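You operate a simulated robot arm through the tools that you are given. There is no shell and no other tool.

The job below is to be done with a simulated robot arm. You get a single attempt, and the scene is never put back.

## Task
Strain the paint from the mixing cup into the tall jar.
Fine: all of it through the strainer; cup back, strainer back on the drip dish. Set down upright: mixing cup.
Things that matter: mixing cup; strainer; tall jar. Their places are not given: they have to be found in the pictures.

It is judged by the outcome, as a careful person would: the job done as asked, and still so three seconds after it is handed in. It fails if anything else is knocked over, pushed out of place, dropped, spilled or broken.

## Robot
A 6-joint arm with a two-finger gripper, fixed in place. Base frame: the origin is on the floor under the middle of its stand, x ahead of it, y to its left, z up. Units: m, rad, N and s.
It reaches about 1.572 m from its shoulder. Its first joint turns from -2.897 to 2.897 rad. Payload 2.45 kg.
The TCP is the grasp point between the finger pads, 0.02 m short of the fingertips. In the tool frame z runs along the fingers and y along their closing line. The gripper opens to 0.14 m; its body begins 0.168 m behind the TCP.
Orientation is that of the tool frame in the base frame, as [roll, pitch, yaw] about the fixed x, y, z axes, in that order (R = Rz(yaw) Ry(pitch) Rx(roll)). With the fingers straight down and closing along the base's y, the tool's x points along the base's -x, its y along +y and its z along -z.

## Interface
- The arm moves only by the tool arm_command. Its argument "series" is a list of rows, each an object of numbers (a shift or turn left out is 0, a gripper value left out holds the last): "x", "y", "z": the shift along the tool's x, y, z in m; "rx", "ry", "rz": the turn, a rotation vector about the tool's x, y, z in rad. In form: [{"x": .., "y": .., "z": .., "rx": .., "ry": .., "rz": ..}, ...]. A call has 1 to 20 rows; each row is the pose to reach, as a shift and turn from the pose commanded when the call began, along the tool's axes at that moment. "hand" is the closure, from 0 (fully open) to 1 (shut), set as the call begins (left out, the last holds). Each row takes 0.2 s and may step no farther than 0.05 m and 0.15 rad from the row before; otherwise, or with a gripper value out of range, the whole call is refused. A pose out of reach is approached as far as the arm can. The call stops where the force on the tool passes 40 N (or 10 N more than at its start, if that is more) or the arm is blocked; 0.2 s more then pass. Each finger travels about 0.045 m/s and halts on what it meets, pressing with about 37 N; the grip force reading is that of the motor and also rises with nothing between the fingers. The clock runs only during rows and for 0.2 s after the last one: add rows that repeat a pose to give the fingers time. It gives the time, the measured TCP pose, the force on the tool (base axes), the opening and the grip force at its end, in the units of the frame above (readings bear some noise), with the torque about the TCP (base axes, N m) and any sound that the robot's microphone picked up.
- Cameras (640 x 400 px; columns grow to the right, rows downward): "scene" is fixed at [0.0479, 0.6487, 1.6098]; the picture's right is [-0.55, -0.84, 0.00], its down [-0.38, 0.25, -0.89] and it looks along [0.75, -0.49, -0.45] (base axes); focal length 312 px, centre (320, 200). "wrist" rides on the gripper at [0.078, 0.011, -0.209] in the tool frame; the picture's right is [-0.14, 0.99, 0.00], its down [-0.92, -0.13, -0.37] and it looks along [-0.36, -0.05, 0.93] (tool axes); focal length 280 px, centre (320, 200).
- snapshot(camera): a new picture of that camera. The clock stands still meanwhile.
- probe_pixels(camera, pixels): for up to 12 pixels [column, row] of the newest picture of that camera ("zoom" is the newest enlarged one), the place [x, y, z] in the base frame of the surface seen there, good to about 0.002 m. The clock stands still meanwhile.
- inspect(camera, box): a new picture of the part [left, top, right, bottom] of that camera's present view, enlarged. The clock stands still meanwhile.
- sign_off(): hands the job in; it is judged then, once.

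Open the gripper and draw the arm clear of the work before you hand the job in, unless the task says otherwise.

The tools are called after "Emit:" as name(argument=value, ...) on one line, values as JSON. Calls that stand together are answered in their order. arm_command: Moves the arm, as the interface text tells. Its arguments: {"type":"object","properties":{"series":{"type":"array"},"hand":{"type":"number"}},"required":["series"]} The other tools are called the same way: snapshot (camera) takes a picture; probe_pixels (camera, pixels) gives the place of the surface under pixels of a picture; inspect (camera, box) takes an enlarged picture of a part of a camera's view; sign_off () hands the job in.

At the start:

```text
time_s: 0.0
tcp_pos: [0.6398, 0.0026, 1.3034]
tool_rot: [3.141, 0.0, 3.141]
wrist_force: [-0.4, -0.2, 0.4]
moment: [-0.01, 0.02, -0.03]
width: 0.14
grip_force: 0.0
```

scene: 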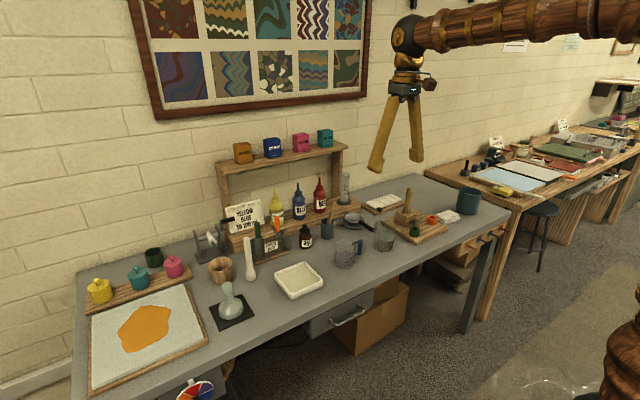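
wrist: 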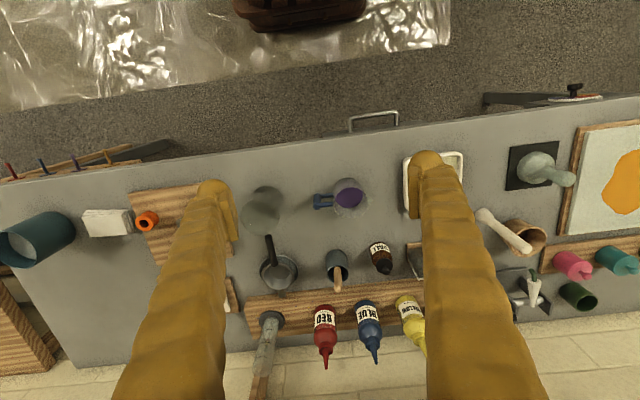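

The wrist picture shows a cup with purple paint at about (348,195), a clear vessel at (262,210) and a handled strainer-like thing at (278,270). I enlarge these regions from both cameras.

Emit:
inspect(camera="wrist", box=[220, 160, 420, 300])

Emit:
inspect(camera="scene", box=[310, 170, 490, 280])

```text
2.86 times, centred on (320, 230) of wrist
```

zoom: 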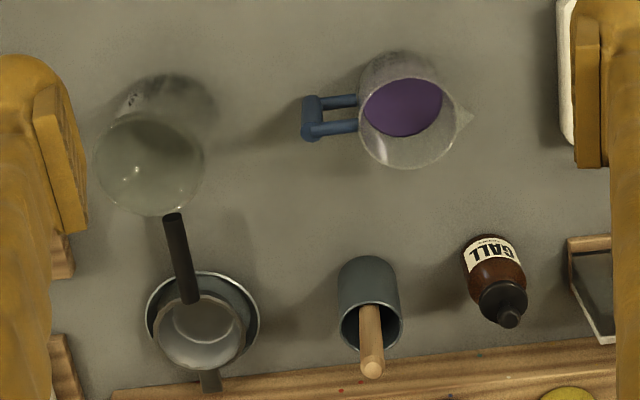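

```text
3.56 times, centred on (400, 225) of scene
```

zoom: 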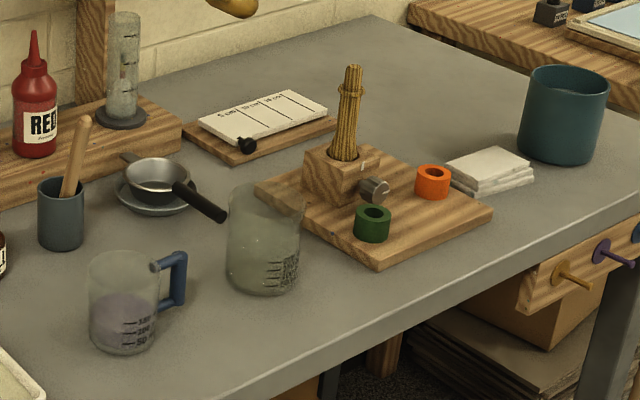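

The cup at zoom (130,300) has a blue handle; the strainer sits on a dish at (158,185) and a clear jar stands at (263,240). I zoom further to get details and the rest of the table.

Emit:
inspect(camera="scene", box=[330, 205, 410, 275])

Emit:
inspect(camera="wrist", box=[235, 180, 315, 300])

Emit:
inspect(camera="scene", box=[180, 130, 340, 330])

```text
5.71 times, centred on (370, 240) of scene
```

zoom: 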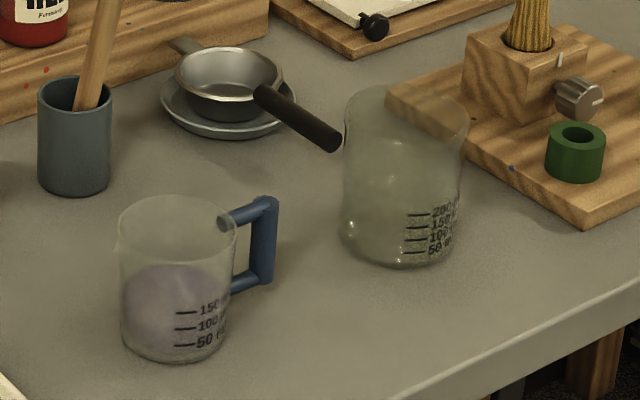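

```text
3.33 times, centred on (275, 240) of wrist
```

zoom: 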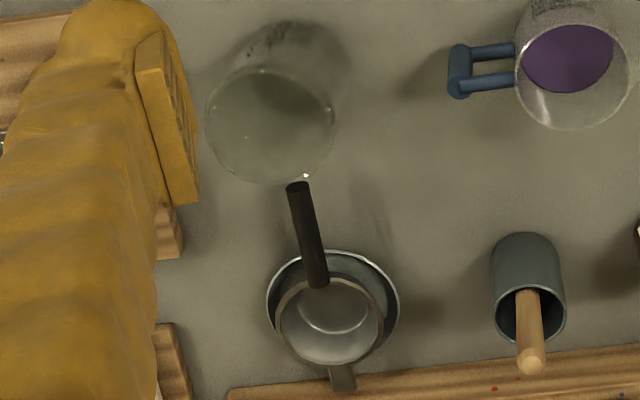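

```text
2.00 times, centred on (260, 230) of scene
```

zoom: 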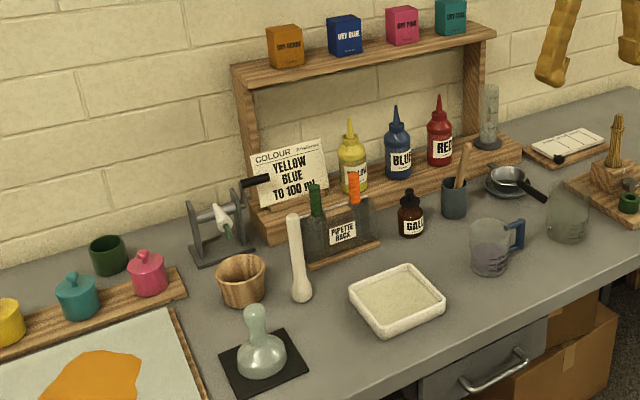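

The strainer is a small pan with a dark handle pointing to the robot and a tab opposite; the jar is the clear vessel beside it. I probe points on strainer, dish, jar and cup in the newest wrist picture and scene picture.

Emit:
snapshot(camera="wrist")

Emit:
inspect(camera="scene", box=[330, 205, 410, 275])

Emit:
probe_pixels(camera="zoom", pixels=[[182, 45], [228, 50], [176, 75], [283, 68], [265, 98], [300, 120], [335, 147], [230, 68], [170, 115], [296, 100], [210, 93], [230, 138]])

Emit:
probe_pixels(camera="zoom", pixels=[[345, 105], [405, 85], [468, 130], [400, 132], [345, 230], [400, 265], [118, 215], [180, 195], [237, 235], [180, 355], [125, 330], [265, 240]])

```text
taken
```

wrist: 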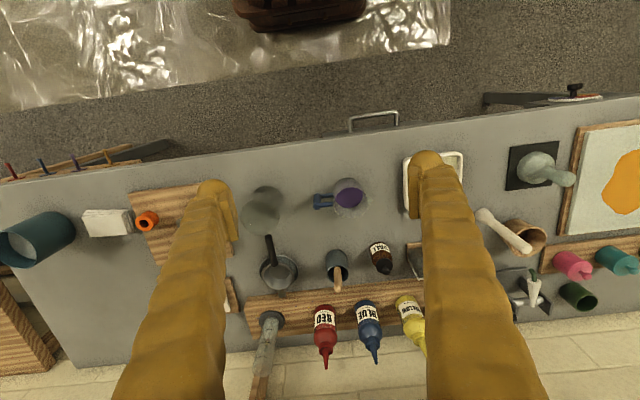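

```text
5.71 times, centred on (370, 240) of scene
```

zoom: 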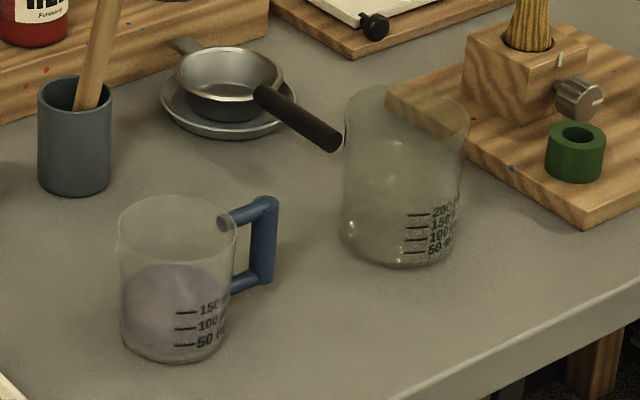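

```text
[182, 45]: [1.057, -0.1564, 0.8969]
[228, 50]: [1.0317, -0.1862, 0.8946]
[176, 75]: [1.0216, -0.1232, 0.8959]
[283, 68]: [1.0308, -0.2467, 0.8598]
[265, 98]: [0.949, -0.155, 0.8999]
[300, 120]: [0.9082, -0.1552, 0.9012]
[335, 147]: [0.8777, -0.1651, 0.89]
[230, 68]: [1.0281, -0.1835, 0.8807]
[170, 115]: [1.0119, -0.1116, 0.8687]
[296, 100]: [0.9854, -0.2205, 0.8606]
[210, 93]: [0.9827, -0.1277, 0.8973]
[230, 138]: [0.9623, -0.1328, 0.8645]
```

```text
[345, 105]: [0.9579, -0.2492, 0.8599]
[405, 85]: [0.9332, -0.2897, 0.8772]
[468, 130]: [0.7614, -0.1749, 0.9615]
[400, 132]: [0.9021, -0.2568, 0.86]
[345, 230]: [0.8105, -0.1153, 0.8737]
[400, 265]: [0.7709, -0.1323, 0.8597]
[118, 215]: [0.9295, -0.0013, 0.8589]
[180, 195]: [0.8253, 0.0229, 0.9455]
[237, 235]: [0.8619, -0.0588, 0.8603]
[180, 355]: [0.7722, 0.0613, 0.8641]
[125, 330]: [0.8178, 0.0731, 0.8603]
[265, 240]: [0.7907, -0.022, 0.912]
```

The table is at z≈0.860, the strainer handle runs from about (0.95,-0.155) to (0.878,-0.165) at z≈0.90, and cup and jar rims are near 0.945–0.96. I move the arm lower and a bit to -y for a closer look, well above everything.

Emit:
arm_command(series=[{"x": 0.0, "y": -0.025, "z": 0.03}, {"x": 0.0, "y": -0.05, "z": 0.06}, {"x": 0.0, "y": -0.075, "z": 0.09}, {"x": 0.0, "y": -0.09, "z": 0.12}, {"x": 0.0, "y": -0.09, "z": 0.14}])

Emit:
snapshot(camera="wrist")

Emit:
snapshot(camera="scene")

```text
time_s: 1.2
tcp_pos: [0.6386, -0.0865, 1.1623]
tool_rot: [3.141, -0.002, -3.141]
wrist_force: [0.3, 0.0, -0.1]
moment: [-0.02, 0.03, 0.01]
width: 0.14
grip_force: 0.1
```

```text
taken
```

wrist: 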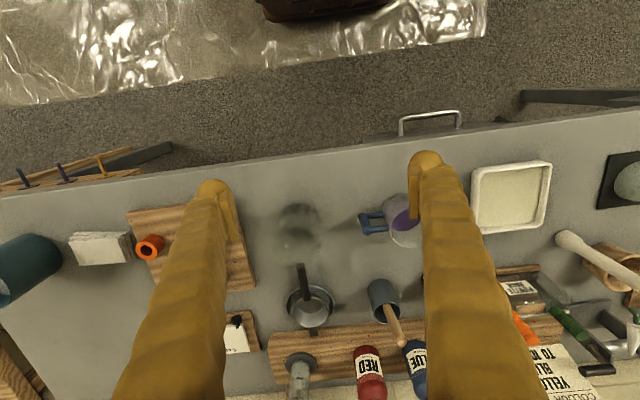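

```text
taken
```

scene: 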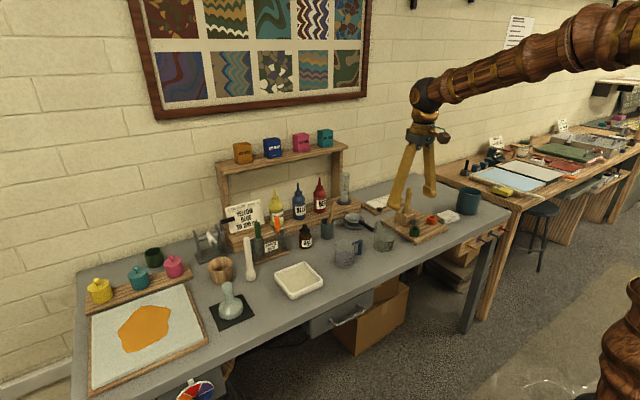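

The jar shows faintly at wrist (300,235), the strainer at (311,300) and the cup handle at (372,222). I enlarge that region and probe it.

Emit:
inspect(camera="wrist", box=[260, 180, 360, 340])

Emit:
inspect(camera="wrist", box=[180, 160, 440, 330])

```text
2.50 times, centred on (310, 260) of wrist
```

zoom: 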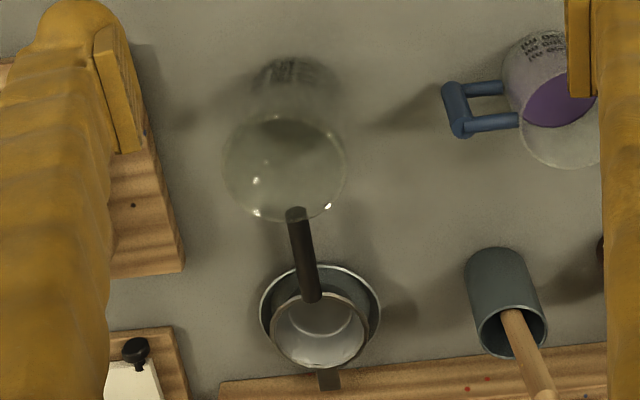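

```text
2.35 times, centred on (310, 245) of wrist
```

zoom: 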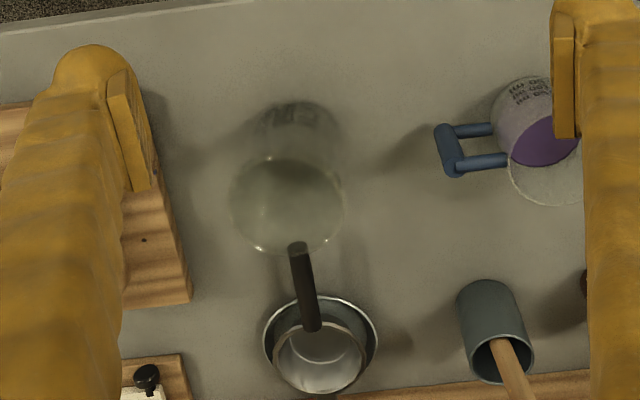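

The second enlargement shows the jar rim circle at centre (288,205), radius ~57 px, and the strainer rim at (320,355). I probe rim points, handle points and fingers.

Emit:
probe_pixels(camera="zoom", pixels=[[231, 205], [343, 205], [288, 158], [262, 248], [328, 243], [288, 205], [275, 358], [366, 352], [318, 391], [318, 322], [297, 248], [311, 325]])

Emit:
probe_pixels(camera="zoom", pixels=[[304, 285], [264, 340], [376, 335], [320, 298], [320, 365], [445, 150], [437, 150], [455, 172], [485, 130], [485, 162], [510, 175], [545, 150]])

Emit:
probe_pixels(camera="zoom", pixels=[[115, 110], [145, 170], [95, 55], [60, 75], [565, 50], [565, 135], [595, 20], [545, 205], [512, 195], [580, 200], [130, 80], [110, 75]])

```text
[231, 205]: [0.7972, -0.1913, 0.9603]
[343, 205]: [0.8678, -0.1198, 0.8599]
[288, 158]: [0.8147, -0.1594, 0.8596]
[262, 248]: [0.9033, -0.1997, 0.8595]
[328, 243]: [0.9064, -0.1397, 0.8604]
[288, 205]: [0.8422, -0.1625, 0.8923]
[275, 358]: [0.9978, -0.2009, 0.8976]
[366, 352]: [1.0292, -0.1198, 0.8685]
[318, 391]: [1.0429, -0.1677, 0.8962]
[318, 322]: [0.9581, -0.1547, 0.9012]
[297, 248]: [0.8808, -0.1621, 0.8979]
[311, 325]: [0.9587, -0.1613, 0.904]
```

```text
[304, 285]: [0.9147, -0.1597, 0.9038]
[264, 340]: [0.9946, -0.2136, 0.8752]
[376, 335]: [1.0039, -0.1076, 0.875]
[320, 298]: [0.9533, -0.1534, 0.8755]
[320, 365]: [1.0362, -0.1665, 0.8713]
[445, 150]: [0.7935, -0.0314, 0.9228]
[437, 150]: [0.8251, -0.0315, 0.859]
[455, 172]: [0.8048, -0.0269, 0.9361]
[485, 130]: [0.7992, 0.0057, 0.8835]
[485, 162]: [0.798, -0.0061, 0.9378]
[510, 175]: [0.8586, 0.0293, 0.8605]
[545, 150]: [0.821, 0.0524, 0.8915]
```

```text
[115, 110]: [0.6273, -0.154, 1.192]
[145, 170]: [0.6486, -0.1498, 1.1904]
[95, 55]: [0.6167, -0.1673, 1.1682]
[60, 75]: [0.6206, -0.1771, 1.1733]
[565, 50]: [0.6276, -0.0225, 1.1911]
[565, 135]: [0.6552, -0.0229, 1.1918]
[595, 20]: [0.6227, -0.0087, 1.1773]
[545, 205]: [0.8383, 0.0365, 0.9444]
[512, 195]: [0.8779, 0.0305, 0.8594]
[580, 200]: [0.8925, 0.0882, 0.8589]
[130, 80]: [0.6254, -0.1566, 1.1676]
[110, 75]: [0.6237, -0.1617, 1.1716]
```

Estimates so far: jar axis ≈ (0.799,-0.150), R≈0.041, rim 0.961; cup axis ≈ (0.798,0.048), R≈0.037, handle on its -y side; strainer bowl centre ≈ (1.003,-0.157). I check the board with the ring and brush beside the jar, and other neighbours of the cup.

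Emit:
inspect(camera="scene", box=[360, 175, 480, 255])

Emit:
probe_pixels(camera="zoom", pixels=[[210, 60], [250, 60], [300, 230], [290, 260], [390, 240], [320, 190], [240, 130], [260, 180], [220, 170], [390, 220], [300, 275], [180, 250]])

Emit:
inspect(camera="scene", box=[290, 200, 390, 280])

```text
5.00 times, centred on (420, 215) of scene
```

zoom: 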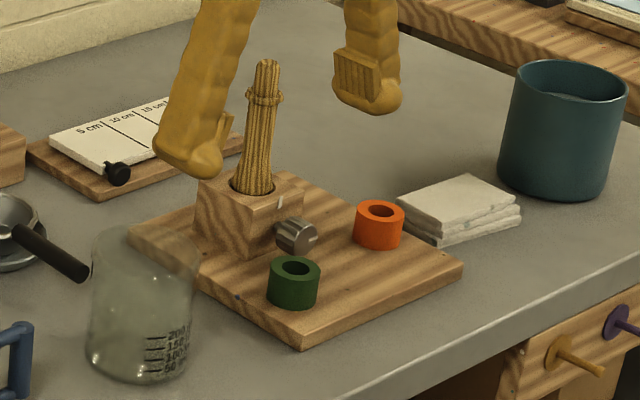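

```text
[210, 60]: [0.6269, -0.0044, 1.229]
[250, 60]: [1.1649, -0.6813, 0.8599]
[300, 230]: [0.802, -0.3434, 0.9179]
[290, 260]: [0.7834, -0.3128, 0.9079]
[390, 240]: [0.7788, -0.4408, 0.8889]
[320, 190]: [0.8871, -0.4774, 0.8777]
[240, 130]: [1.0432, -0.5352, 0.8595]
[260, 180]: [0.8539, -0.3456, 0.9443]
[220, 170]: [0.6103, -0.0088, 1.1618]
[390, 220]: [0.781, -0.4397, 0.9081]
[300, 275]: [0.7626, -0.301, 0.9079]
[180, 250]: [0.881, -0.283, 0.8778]
```

```text
5.00 times, centred on (340, 240) of scene
```

zoom: 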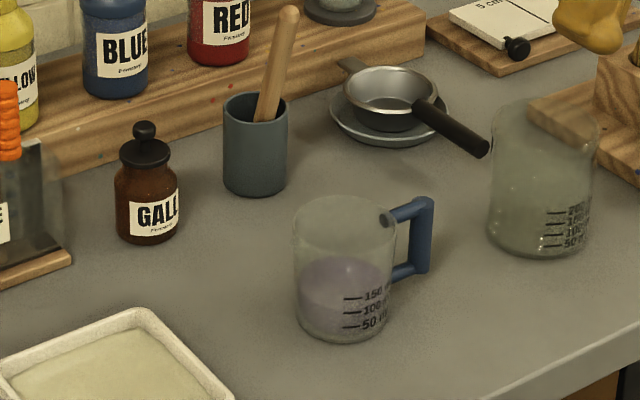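

The brush stands near (0.856,-0.348) up to about z≈1.07; the cup's surroundings are clear within ~0.1 m. Before touching anything I test in free air whether the arm can tilt the gripper back (ry negative) to a pouring angle above the jar.

Emit:
arm_command(series=[{"x": -0.04, "y": -0.02, "z": -0.02}, {"x": -0.08, "y": -0.04, "z": -0.04}, {"x": -0.12, "y": -0.06, "z": -0.06}, {"x": -0.16, "y": -0.06, "z": -0.06}, {"x": -0.16, "y": -0.06, "z": -0.06, "ry": -0.14}, {"x": -0.16, "y": -0.06, "z": -0.06, "ry": -0.28}, {"x": -0.16, "y": -0.06, "z": -0.06, "ry": -0.42}, {"x": -0.16, "y": -0.06, "z": -0.06, "ry": -0.56}, {"x": -0.16, "y": -0.06, "z": -0.06, "ry": -0.7}, {"x": -0.16, "y": -0.06, "z": -0.06, "ry": -0.84}, {"x": -0.16, "y": -0.06, "z": -0.06, "ry": -0.98}, {"x": -0.16, "y": -0.06, "z": -0.06, "ry": -1.12}])

Emit:
snapshot(camera="scene")

Emit:
snapshot(camera="wrist")

```text
time_s: 3.8
tcp_pos: [0.7922, -0.1395, 1.2119]
tool_rot: [-3.008, 1.025, -2.962]
wrist_force: [1.7, -0.6, 1.9]
moment: [0.07, 0.48, -0.03]
width: 0.1403
grip_force: 0.1
out of reach, approached as far as the arm can: row 12
```

```text
taken
```

scene: 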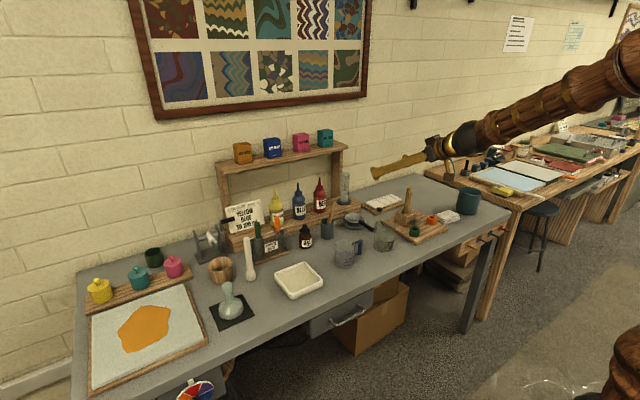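

```text
taken
```

wrist: 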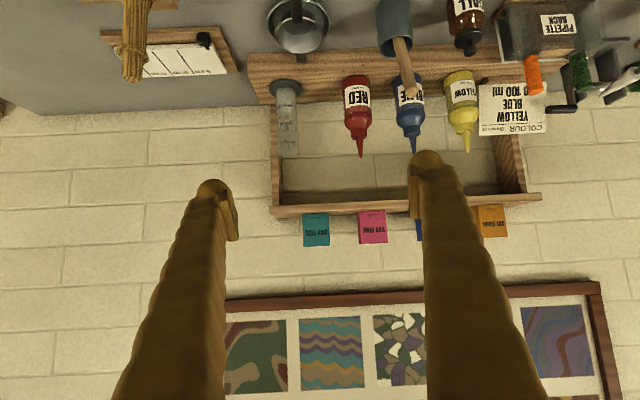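

The arm aligned with its forearm and could not tilt past ~1.0 rad toward -x (wrist singularity). I return to vertical and will test tilting toward +y instead, which also matches the cup's spout direction.

Emit:
arm_command(series=[{"ry": 0.14}, {"ry": 0.28}, {"ry": 0.42}, {"ry": 0.56}, {"ry": 0.7}, {"ry": 0.84}, {"ry": 0.98}, {"ry": 1.12}, {"ry": 1.12}])

```text
time_s: 5.8
tcp_pos: [0.7985, -0.1414, 1.2234]
tool_rot: [3.133, -0.058, -3.13]
wrist_force: [-0.2, 0.1, -0.3]
moment: [0.04, -0.01, 0.01]
width: 0.1399
grip_force: 0.0
out of reach, approached as far as the arm can: row 1
```

Pitch is off vertical by 0.058 after that, so I correct it and then yaw the gripper 90° clockwise.

Emit:
arm_command(series=[{"ry": -0.058, "rz": 0.01}])

Emit:
arm_command(series=[{"rz": 0.143}, {"rz": 0.286}, {"rz": 0.429}, {"rz": 0.572}, {"rz": 0.715}, {"rz": 0.858}, {"rz": 1.0}, {"rz": 1.143}, {"rz": 1.286}, {"rz": 1.43}, {"rz": 1.571}, {"rz": 1.571}])

```text
time_s: 6.2
tcp_pos: [0.7988, -0.1422, 1.222]
tool_rot: [3.134, -0.002, -3.139]
wrist_force: [0.7, 0.3, -1.2]
moment: [-0.04, 0.06, -0.01]
width: 0.1402
grip_force: 0.1
```

```text
time_s: 8.8
tcp_pos: [0.7982, -0.142, 1.2218]
tool_rot: [3.141, -0.009, 1.572]
wrist_force: [1.1, 0.1, -0.2]
moment: [-0.04, 0.01, 0.0]
width: 0.14
grip_force: 0.1
```

Yaw is done (tool x along +y). Now I test tilting about the base x axis toward +y up to about 1.95 rad in free air.

Emit:
arm_command(series=[{"ry": -0.14}, {"ry": -0.28}, {"ry": -0.42}, {"ry": -0.56}, {"ry": -0.7}, {"ry": -0.84}, {"ry": -0.98}, {"ry": -1.12}, {"ry": -1.26}, {"ry": -1.4}, {"ry": -1.54}, {"ry": -1.68}, {"ry": -1.82}, {"ry": -1.95}])

Emit:
snapshot(camera="scene")

Emit:
snapshot(camera="wrist")

```text
time_s: 11.8
tcp_pos: [0.7987, -0.1403, 1.2229]
tool_rot: [-0.001, 1.197, -1.57]
wrist_force: [-0.9, -0.1, 0.3]
moment: [0.02, 0.04, 0.03]
width: 0.14
grip_force: 0.0
```

```text
taken
```

scene: 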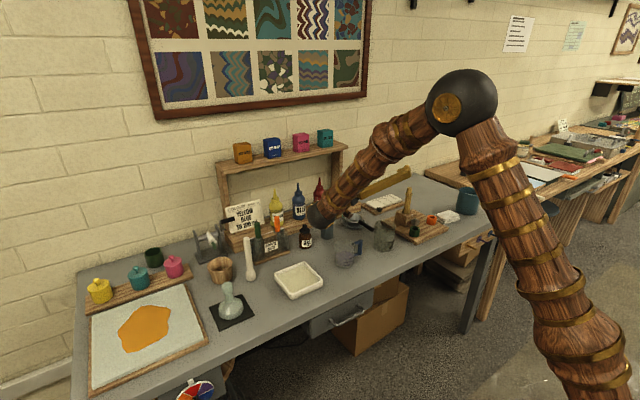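

```text
taken
```

wrist: 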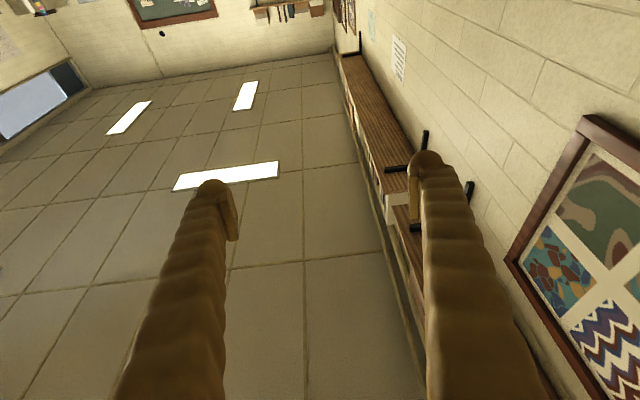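

The tilt toward +y reaches 1.95 rad with no trouble, so the pour will go that way. I bring the gripper back to vertical and yaw back to the start orientation.

Emit:
arm_command(series=[{"ry": 0.14}, {"ry": 0.28}, {"ry": 0.42}, {"ry": 0.56}, {"ry": 0.7}, {"ry": 0.84}, {"ry": 0.98}, {"ry": 1.12}, {"ry": 1.26}, {"ry": 1.4}, {"ry": 1.54}, {"ry": 1.68}, {"ry": 1.82}, {"ry": 1.95}, {"ry": 1.95}])

Emit:
arm_command(series=[{"rz": -0.143}, {"rz": -0.286}, {"rz": -0.429}, {"rz": -0.572}, {"rz": -0.715}, {"rz": -0.858}, {"rz": -1.0}, {"rz": -1.143}, {"rz": -1.286}, {"rz": -1.43}, {"rz": -1.571}, {"rz": -1.571}])

Emit:
snapshot(camera="wrist")

```text
time_s: 15.0
tcp_pos: [0.7982, -0.1413, 1.2224]
tool_rot: [-3.142, -0.009, 1.572]
wrist_force: [-0.2, 0.7, -0.3]
moment: [-0.01, 0.01, -0.02]
width: 0.1401
grip_force: 0.0
```

```text
time_s: 17.6
tcp_pos: [0.7997, -0.1415, 1.2213]
tool_rot: [3.133, 0.0, -3.139]
wrist_force: [-0.7, 0.3, 0.3]
moment: [0.0, -0.01, -0.01]
width: 0.14
grip_force: 0.1
```

```text
taken
```

wrist: 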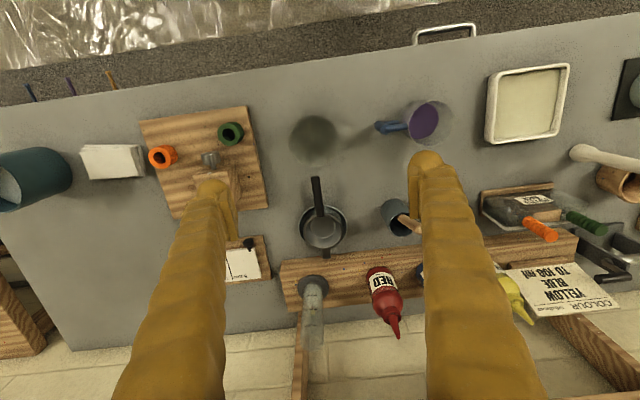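

The wrist view now shows strainer at (323,228) and jar rim at (314,140). I enlarge both to refine their centres.

Emit:
inspect(camera="wrist", box=[270, 100, 382, 170])

Emit:
inspect(camera="wrist", box=[268, 170, 380, 270])

```text
5.71 times, centred on (326, 135) of wrist
```

zoom: 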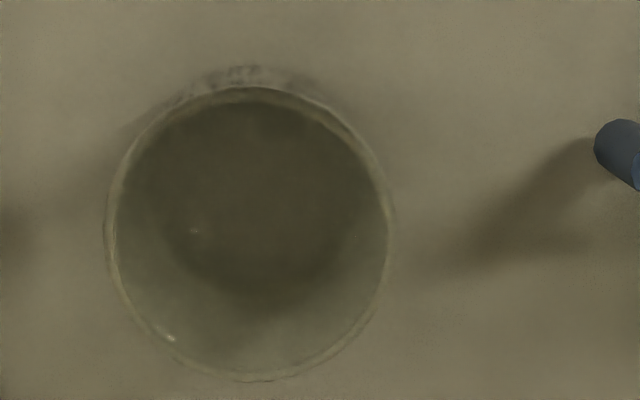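

```text
4.00 times, centred on (324, 220) of wrist
```

zoom: 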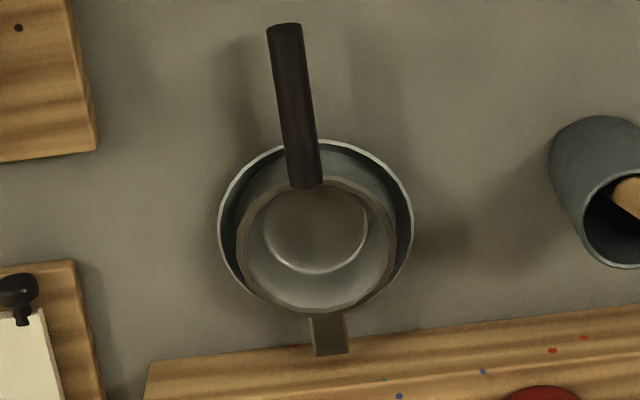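

Jar axis comes out at (0.798,-0.150), inner R≈0.040; the bowl rim R≈0.0425 at about (1.000,-0.160). I probe the handle's centre line, tab and bowl rim once more in this enlargement.

Emit:
probe_pixels(camera="zoom", pixels=[[285, 35], [289, 70], [295, 110], [300, 150], [304, 180], [330, 340], [240, 245], [394, 245], [317, 308], [317, 240], [219, 230], [411, 230]])

Emit:
probe_pixels(camera="zoom", pixels=[[272, 60], [306, 60], [280, 110], [312, 110], [317, 270], [280, 215], [350, 215], [250, 240], [380, 240], [320, 150], [270, 180], [370, 190]])

```text
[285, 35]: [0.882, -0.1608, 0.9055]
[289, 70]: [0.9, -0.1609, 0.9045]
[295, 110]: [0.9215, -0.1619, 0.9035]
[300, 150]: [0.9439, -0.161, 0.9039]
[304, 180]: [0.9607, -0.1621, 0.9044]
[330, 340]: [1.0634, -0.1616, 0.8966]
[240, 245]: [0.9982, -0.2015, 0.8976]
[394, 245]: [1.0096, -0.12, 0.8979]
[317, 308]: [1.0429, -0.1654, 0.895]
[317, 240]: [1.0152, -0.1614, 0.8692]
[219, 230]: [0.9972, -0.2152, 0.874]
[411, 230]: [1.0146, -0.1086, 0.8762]
```

```text
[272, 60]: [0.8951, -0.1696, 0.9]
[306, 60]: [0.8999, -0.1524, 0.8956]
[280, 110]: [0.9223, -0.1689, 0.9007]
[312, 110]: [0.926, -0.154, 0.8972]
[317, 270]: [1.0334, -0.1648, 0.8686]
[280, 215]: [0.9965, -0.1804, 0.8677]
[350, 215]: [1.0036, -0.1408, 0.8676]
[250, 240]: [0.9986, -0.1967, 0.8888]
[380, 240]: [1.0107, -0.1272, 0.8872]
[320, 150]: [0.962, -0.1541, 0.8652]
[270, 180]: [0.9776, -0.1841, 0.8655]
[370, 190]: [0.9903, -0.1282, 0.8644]
```

The handle axis lies along x at y≈-0.161, z≈0.897 (x 0.878–0.961), bowl centre (1.002,-0.161), bowl floor 0.868. I move above the handle at x=0.922 with the fingers partly closed.

Emit:
arm_command(series=[{"x": -0.03, "y": -0.005, "z": 0.02, "rx": 0.008}, {"x": -0.06, "y": -0.01, "z": 0.045, "rx": 0.008}, {"x": -0.09, "y": -0.015, "z": 0.07, "rx": 0.008}, {"x": -0.1223, "y": -0.0195, "z": 0.095, "rx": 0.008}, {"x": -0.1223, "y": -0.0195, "z": 0.1213, "rx": 0.008}, {"x": -0.1223, "y": -0.0195, "z": 0.1213, "rx": 0.008}], hand=0.57)

Emit:
snapshot(camera="wrist")

Emit:
snapshot(camera="scene")

```text
time_s: 19.0
tcp_pos: [0.9204, -0.1589, 1.1002]
tool_rot: [3.141, -0.001, -3.141]
wrist_force: [0.6, -0.2, 0.1]
moment: [-0.01, 0.04, 0.0]
width: 0.0602
grip_force: 0.1
```

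```text
taken
```

wrist: 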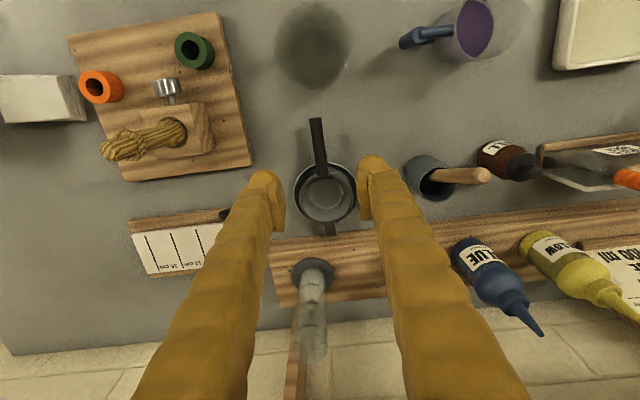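

```text
taken
```

scene: 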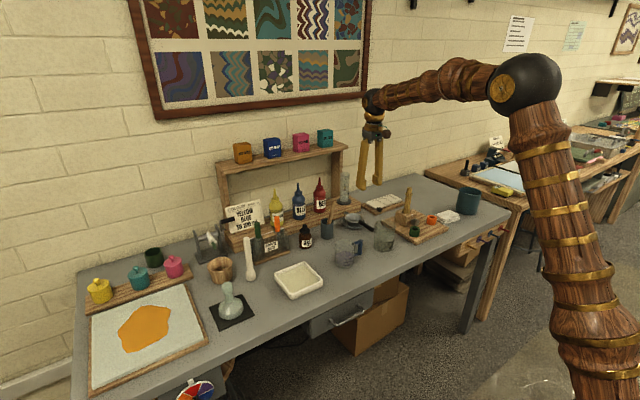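

The handle lies centred between the fingers. I descend to z≈0.95 and check again.

Emit:
arm_command(series=[{"z": 0.04}, {"z": 0.08}, {"z": 0.12}, {"z": 0.15}, {"z": 0.15}])

Emit:
inspect(camera="wrist", box=[240, 60, 440, 220])

Emit:
inspect(camera="scene", box=[320, 160, 440, 260])

```text
time_s: 20.2
tcp_pos: [0.9198, -0.16, 0.95]
tool_rot: [3.141, -0.002, -3.141]
wrist_force: [0.6, 0.1, -0.3]
moment: [0.02, -0.01, 0.0]
width: 0.0601
grip_force: 0.0
```

```text
2.50 times, centred on (340, 140) of wrist
```

zoom: 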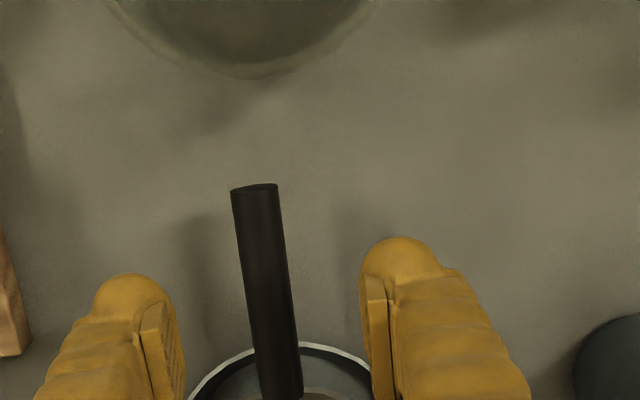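

```text
4.00 times, centred on (380, 210) of scene
```

zoom: 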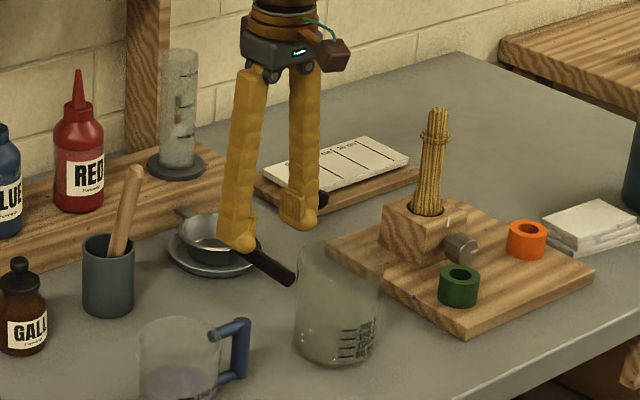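

The handle sits midway between the pads. I descend 0.053 m so the TCP is at the handle axis, then close the fingers.

Emit:
arm_command(series=[{"z": 0.02}, {"z": 0.04}, {"z": 0.052}, {"z": 0.052}])

Emit:
inspect(camera="scene", box=[330, 180, 420, 250])

Emit:
inspect(camera="wrist", box=[240, 60, 440, 220])

```text
time_s: 21.2
tcp_pos: [0.921, -0.1599, 0.898]
tool_rot: [-3.141, 0.001, -3.14]
wrist_force: [-0.5, -0.2, 0.6]
moment: [0.06, -0.01, -0.02]
width: 0.0604
grip_force: 0.1
```

```text
5.71 times, centred on (375, 215) of scene
```

zoom: 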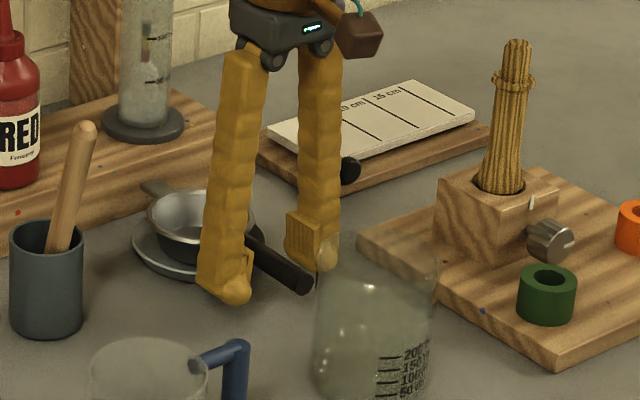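

```text
2.50 times, centred on (340, 140) of wrist
```

zoom: 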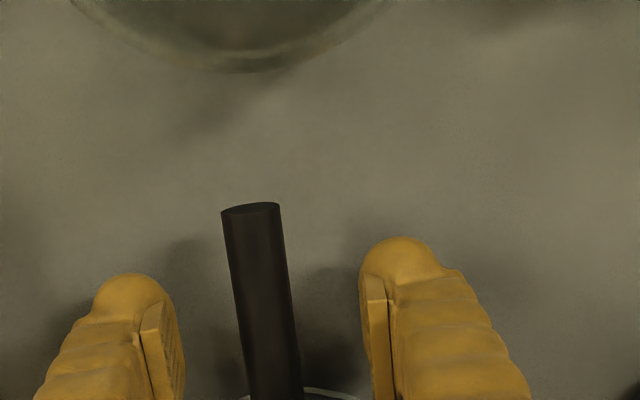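

Pads straddle the handle at the right height. I close the gripper with time for the fingers to settle.

Emit:
arm_command(series=[{"z": 0.0}, {"z": 0.0}, {"z": 0.0}, {"z": 0.0}, {"z": 0.0}, {"z": 0.0}], hand=1.0)

Emit:
inspect(camera="scene", box=[330, 180, 420, 250])

Emit:
inspect(camera="wrist", box=[240, 60, 440, 220])

```text
time_s: 22.6
tcp_pos: [0.9219, -0.1604, 0.8979]
tool_rot: [-3.141, -0.002, -3.142]
wrist_force: [-0.6, 0.2, 0.2]
moment: [0.0, 0.09, 0.02]
width: 0.0136
grip_force: 36.8
```

```text
5.71 times, centred on (375, 215) of scene
```

zoom: 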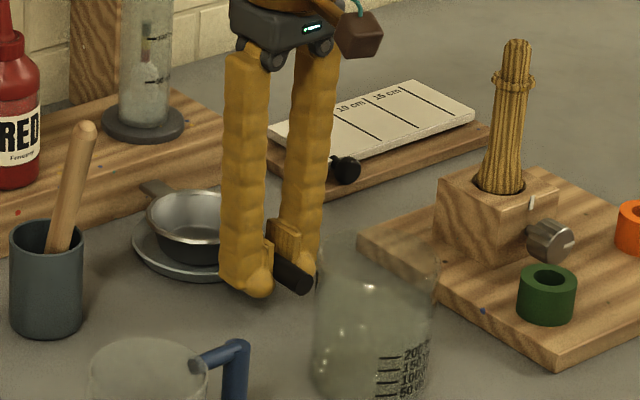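

```text
2.50 times, centred on (340, 140) of wrist
```

zoom: 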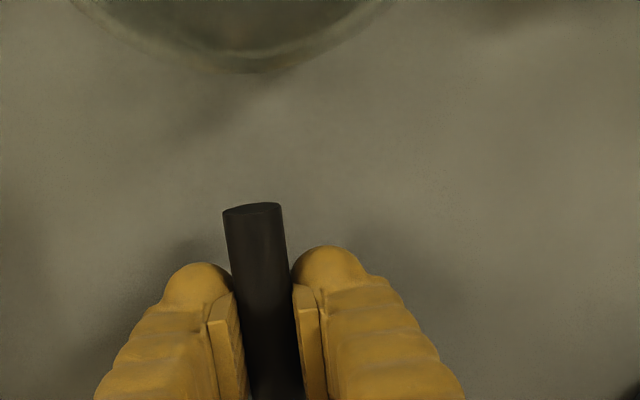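

The handle is gripped (opening 0.0136, 37 N). I lift slowly a few centimetres and check that the strainer follows.

Emit:
arm_command(series=[{"z": -0.01}, {"z": -0.025}, {"z": -0.04}, {"z": -0.055}, {"z": -0.07}, {"z": -0.07}])

Emit:
inspect(camera="scene", box=[320, 165, 420, 245])

Emit:
snapshot(camera="wrist")

```text
time_s: 24.0
tcp_pos: [0.9208, -0.1597, 0.9686]
tool_rot: [-3.141, 0.001, -3.141]
wrist_force: [0.1, 0.9, -0.4]
moment: [0.02, 0.04, -0.02]
width: 0.0132
grip_force: 37.1
```

```text
5.00 times, centred on (370, 205) of scene
```

zoom: 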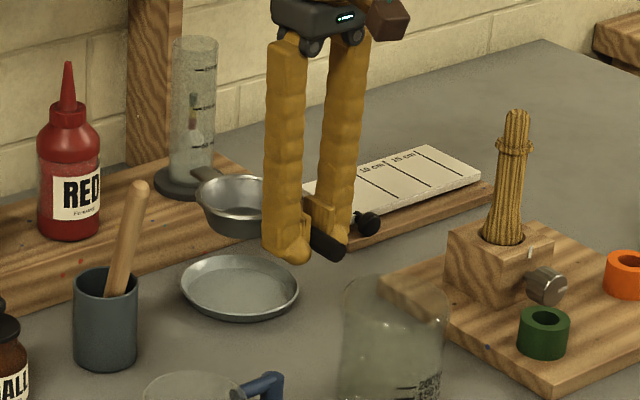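

```text
taken
```

wrist: 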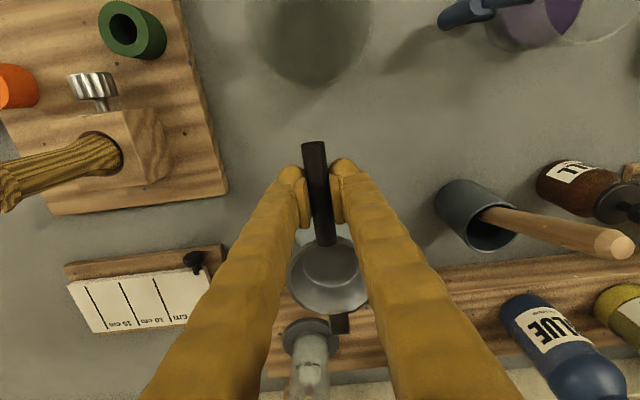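

The strainer lifted cleanly and the dish stayed. I probe strainer and dish points to check tilt and record exact positions.

Emit:
probe_pixels(camera="wrist", pixels=[[313, 147], [317, 190], [321, 230], [341, 322], [289, 272], [328, 312], [366, 262], [328, 262], [330, 290]])

Emit:
probe_pixels(camera="zoom", pixels=[[180, 285], [298, 290], [235, 256], [240, 320], [240, 290], [197, 185], [210, 180], [235, 205]])

```text
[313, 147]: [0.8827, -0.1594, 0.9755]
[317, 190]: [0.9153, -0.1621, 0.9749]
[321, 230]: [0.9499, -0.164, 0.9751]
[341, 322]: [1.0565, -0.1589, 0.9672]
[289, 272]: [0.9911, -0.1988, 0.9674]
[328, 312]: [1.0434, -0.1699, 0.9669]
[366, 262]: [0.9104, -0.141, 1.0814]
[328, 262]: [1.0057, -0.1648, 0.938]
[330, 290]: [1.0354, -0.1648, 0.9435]
```

```text
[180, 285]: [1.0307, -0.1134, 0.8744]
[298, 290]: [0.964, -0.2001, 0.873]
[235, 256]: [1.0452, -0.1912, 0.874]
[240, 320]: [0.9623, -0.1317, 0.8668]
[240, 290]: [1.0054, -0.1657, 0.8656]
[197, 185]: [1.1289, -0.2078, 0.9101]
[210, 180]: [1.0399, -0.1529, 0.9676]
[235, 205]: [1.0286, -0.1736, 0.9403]
```

The strainer is level in the grip, bowl centre ~0.0815 m ahead of the TCP. I raise it and carry it over to the jar at a height clear of the rim (bowl bottom ≈0.998).

Emit:
arm_command(series=[{"z": -0.03}, {"z": -0.062}, {"x": 0.03, "z": -0.062}, {"x": 0.065, "y": 0.005, "z": -0.062}, {"x": 0.1, "y": 0.01, "z": -0.062}, {"x": 0.135, "y": 0.01, "z": -0.062}, {"x": 0.165, "y": 0.01, "z": -0.062}, {"x": 0.19, "y": 0.01, "z": -0.062}, {"x": 0.205, "y": 0.01, "z": -0.062}, {"x": 0.205, "y": 0.01, "z": -0.062}, {"x": 0.205, "y": 0.01, "z": -0.062}])

Emit:
snapshot(camera="wrist")

Emit:
inspect(camera="scene", box=[330, 175, 430, 265])

```text
time_s: 26.4
tcp_pos: [0.7148, -0.15, 1.0325]
tool_rot: [3.141, -0.002, -3.139]
wrist_force: [0.5, 0.2, -0.3]
moment: [0.02, 0.06, -0.01]
width: 0.0133
grip_force: 36.9
```

```text
taken
```

wrist: 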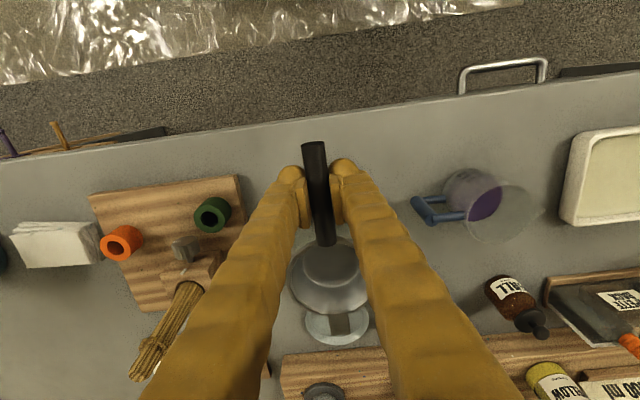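

```text
4.44 times, centred on (380, 220) of scene
```

zoom: 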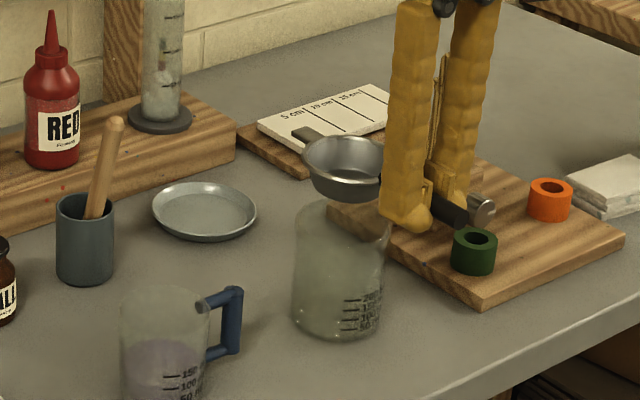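

The strainer hangs just above the jar in the scene view. I probe bowl and jar rim points to verify alignment before lowering.

Emit:
probe_pixels(camera="zoom", pixels=[[303, 152], [340, 136], [320, 170], [345, 174], [298, 212], [308, 206], [389, 228], [387, 236], [300, 220], [293, 310], [340, 200], [345, 155]])

Emit:
probe_pixels(camera="wrist", pixels=[[313, 147], [321, 230], [289, 272], [328, 312], [362, 265], [330, 262], [318, 190], [303, 320], [370, 325]])

```text
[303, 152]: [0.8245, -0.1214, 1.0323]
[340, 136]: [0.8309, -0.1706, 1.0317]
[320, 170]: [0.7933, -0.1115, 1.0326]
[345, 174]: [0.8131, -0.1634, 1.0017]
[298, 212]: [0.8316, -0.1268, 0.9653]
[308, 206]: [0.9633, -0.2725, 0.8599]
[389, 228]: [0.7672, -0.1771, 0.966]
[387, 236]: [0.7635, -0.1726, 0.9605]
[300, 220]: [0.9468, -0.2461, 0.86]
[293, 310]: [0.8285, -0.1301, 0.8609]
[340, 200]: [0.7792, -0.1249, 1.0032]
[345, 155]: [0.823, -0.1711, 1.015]
```

```text
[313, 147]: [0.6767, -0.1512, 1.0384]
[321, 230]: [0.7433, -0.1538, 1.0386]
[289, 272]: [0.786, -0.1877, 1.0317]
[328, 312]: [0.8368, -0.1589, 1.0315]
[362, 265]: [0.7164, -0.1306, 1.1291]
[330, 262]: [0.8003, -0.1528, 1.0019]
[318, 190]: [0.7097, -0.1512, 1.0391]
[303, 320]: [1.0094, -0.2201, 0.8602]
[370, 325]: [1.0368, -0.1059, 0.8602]
```

Bowl centre (0.797,-0.150) matches the jar axis (0.798,-0.150) well. I lower it by 0.05 m and read the force.

Emit:
arm_command(series=[{"z": 0.015}, {"z": 0.03}, {"z": 0.04}, {"z": 0.05}, {"z": 0.05}])

Emit:
inspect(camera="scene", box=[350, 195, 420, 255])

Emit:
inspect(camera="wrist", box=[260, 220, 400, 340])

```text
time_s: 27.6
tcp_pos: [0.7147, -0.1512, 0.9804]
tool_rot: [3.141, -0.002, 3.142]
wrist_force: [-0.2, 0.0, -1.3]
moment: [0.03, 0.07, -0.06]
width: 0.0134
grip_force: 37.5
```

```text
6.67 times, centred on (385, 225) of scene
```

zoom: 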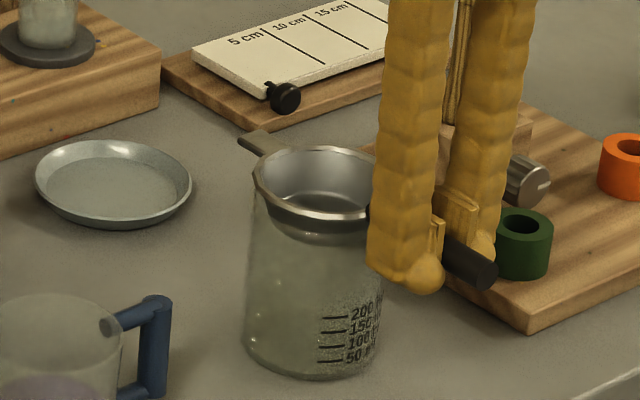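

```text
3.33 times, centred on (330, 280) of wrist
```

zoom: 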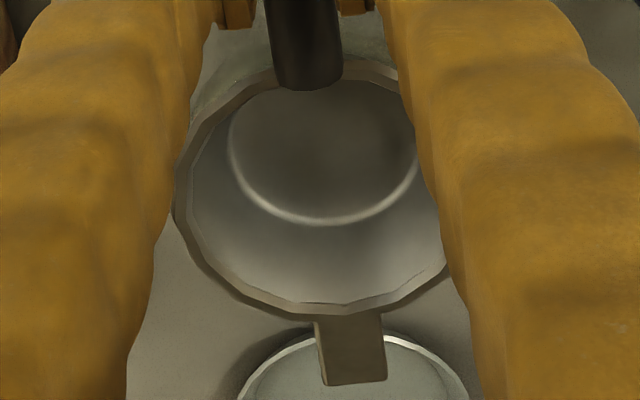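

The bowl is entering the jar mouth with no contact force yet. I lower in small steps, watching the force.

Emit:
arm_command(series=[{"z": 0.002}, {"z": 0.004}, {"z": 0.005}])

Emit:
arm_command(series=[{"z": 0.001}, {"z": 0.002}])

Emit:
arm_command(series=[{"z": 0.001}, {"z": 0.002}])

```text
time_s: 28.4
tcp_pos: [0.7153, -0.1515, 0.9761]
tool_rot: [-3.14, 0.002, -3.138]
wrist_force: [2.3, 2.5, 13.7]
moment: [0.01, -0.89, 0.12]
width: 0.0134
grip_force: 37.6
```

```text
time_s: 29.0
tcp_pos: [0.7154, -0.1507, 0.9744]
tool_rot: [-3.14, 0.0, -3.14]
wrist_force: [1.9, -2.2, 16.6]
moment: [-0.06, -0.95, -0.09]
width: 0.0132
grip_force: 36.9
```

```text
time_s: 29.6
tcp_pos: [0.7151, -0.1501, 0.9726]
tool_rot: [3.141, 0.0, -3.14]
wrist_force: [0.2, -1.9, 21.0]
moment: [-0.05, -0.83, -0.12]
width: 0.013
grip_force: 36.9
```

Contact is made: 21 N upward, so I should stop pressing. I raise a few millimetres to relieve the force and look.

Emit:
arm_command(series=[{"z": -0.002}, {"z": -0.004}, {"z": -0.004}])

Emit:
inspect(camera="scene", box=[350, 195, 420, 255])

Emit:
inspect(camera="wrist", box=[260, 220, 400, 340])

```text
time_s: 30.4
tcp_pos: [0.7158, -0.1505, 0.975]
tool_rot: [3.141, -0.002, -3.138]
wrist_force: [-0.2, 1.0, -0.3]
moment: [-0.03, 0.04, 0.0]
width: 0.0132
grip_force: 36.9
```

```text
6.67 times, centred on (385, 225) of scene
```

zoom: 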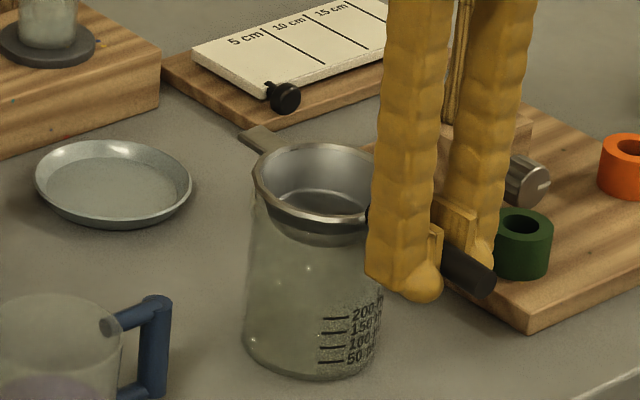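

```text
3.33 times, centred on (330, 280) of wrist
```

zoom: 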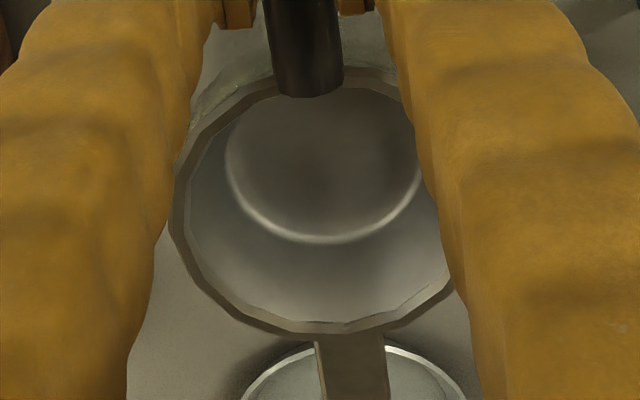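

The strainer looks pitched slightly, far side up. I probe points on tab, rim and handle to quantify.

Emit:
probe_pixels(camera="zoom", pixels=[[300, 20], [310, 80], [355, 385], [300, 328], [400, 318], [180, 190], [320, 200], [210, 100], [235, 300], [330, 270], [200, 250], [430, 290]])

Emit:
inspect(camera="scene", box=[365, 200, 405, 230])

```text
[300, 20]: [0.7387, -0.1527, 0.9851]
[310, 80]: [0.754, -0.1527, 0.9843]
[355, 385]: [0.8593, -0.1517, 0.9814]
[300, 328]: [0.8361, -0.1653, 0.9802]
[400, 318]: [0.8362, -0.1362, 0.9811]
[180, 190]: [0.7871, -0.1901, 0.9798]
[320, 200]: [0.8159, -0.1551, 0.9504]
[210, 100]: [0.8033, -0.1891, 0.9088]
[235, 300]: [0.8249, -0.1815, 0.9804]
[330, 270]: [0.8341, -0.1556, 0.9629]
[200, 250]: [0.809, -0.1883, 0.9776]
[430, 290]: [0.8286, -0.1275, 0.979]
```

```text
13.33 times, centred on (385, 215) of scene
```

zoom: 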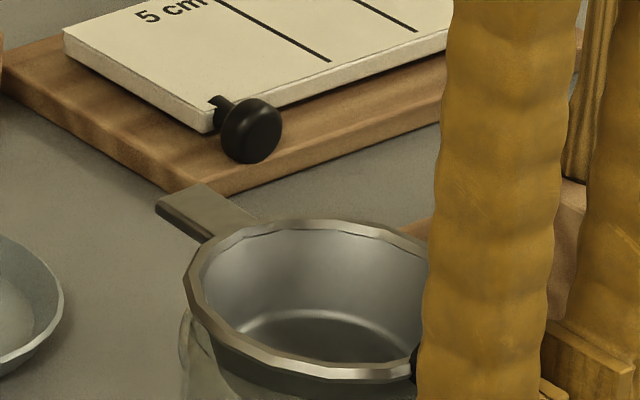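

The strainer is nearly level (pitch ≈0.03) and centred at (0.797,-0.151). I lower 2 mm to regain light contact before releasing.

Emit:
arm_command(series=[{"z": 0.001}, {"z": 0.002}, {"z": 0.002}])

```text
time_s: 31.2
tcp_pos: [0.7164, -0.1498, 0.973]
tool_rot: [3.141, 0.0, -3.14]
wrist_force: [0.7, 0.6, -0.6]
moment: [-0.01, 0.05, -0.01]
width: 0.0131
grip_force: 36.7
```

Still no contact at z≈0.973. I lower another 2 mm gently.

Emit:
arm_command(series=[{"z": 0.001}, {"z": 0.002}, {"z": 0.002}])

```text
time_s: 32.0
tcp_pos: [0.7147, -0.1502, 0.9729]
tool_rot: [-3.141, 0.001, -3.138]
wrist_force: [-6.1, -0.2, 10.5]
moment: [0.0, -0.62, -0.01]
width: 0.013
grip_force: 36.9
```

Contact at z≈0.972 with a -x push, so the bowl touches the jar's far side. I shift 2 mm toward -x and ease up 1 mm.

Emit:
arm_command(series=[{"z": -0.001}, {"x": 0.001, "z": -0.001}, {"x": 0.002, "z": -0.001}, {"x": 0.002, "z": -0.001}])

Emit:
arm_command(series=[{"z": 0.001}, {"z": 0.002}, {"z": 0.002}])

```text
time_s: 33.0
tcp_pos: [0.7139, -0.1497, 0.9721]
tool_rot: [-3.141, 0.0, -3.14]
wrist_force: [1.5, 0.2, -0.3]
moment: [-0.02, -0.04, 0.02]
width: 0.0131
grip_force: 37.4
```

```text
time_s: 33.8
tcp_pos: [0.7139, -0.1508, 0.9714]
tool_rot: [-3.141, -0.001, -3.14]
wrist_force: [3.0, 1.3, 17.4]
moment: [0.0, -0.98, 0.08]
width: 0.013
grip_force: 37.6
```

Force is now almost purely upward (17 N), so the bowl is seated. I ease up 1.5 mm and open the fingers to release the handle.

Emit:
arm_command(series=[{"z": -0.001}, {"z": -0.0015}, {"z": -0.0015}])

Emit:
inspect(camera="scene", box=[350, 195, 420, 255])

```text
time_s: 34.6
tcp_pos: [0.7127, -0.151, 0.9718]
tool_rot: [3.141, -0.001, -3.141]
wrist_force: [-1.2, 0.3, 0.1]
moment: [-0.02, 0.13, -0.01]
width: 0.0131
grip_force: 36.9
```

```text
6.67 times, centred on (385, 225) of scene
```

zoom: 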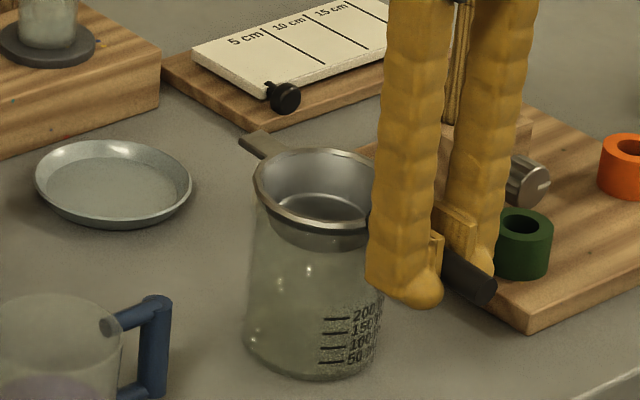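

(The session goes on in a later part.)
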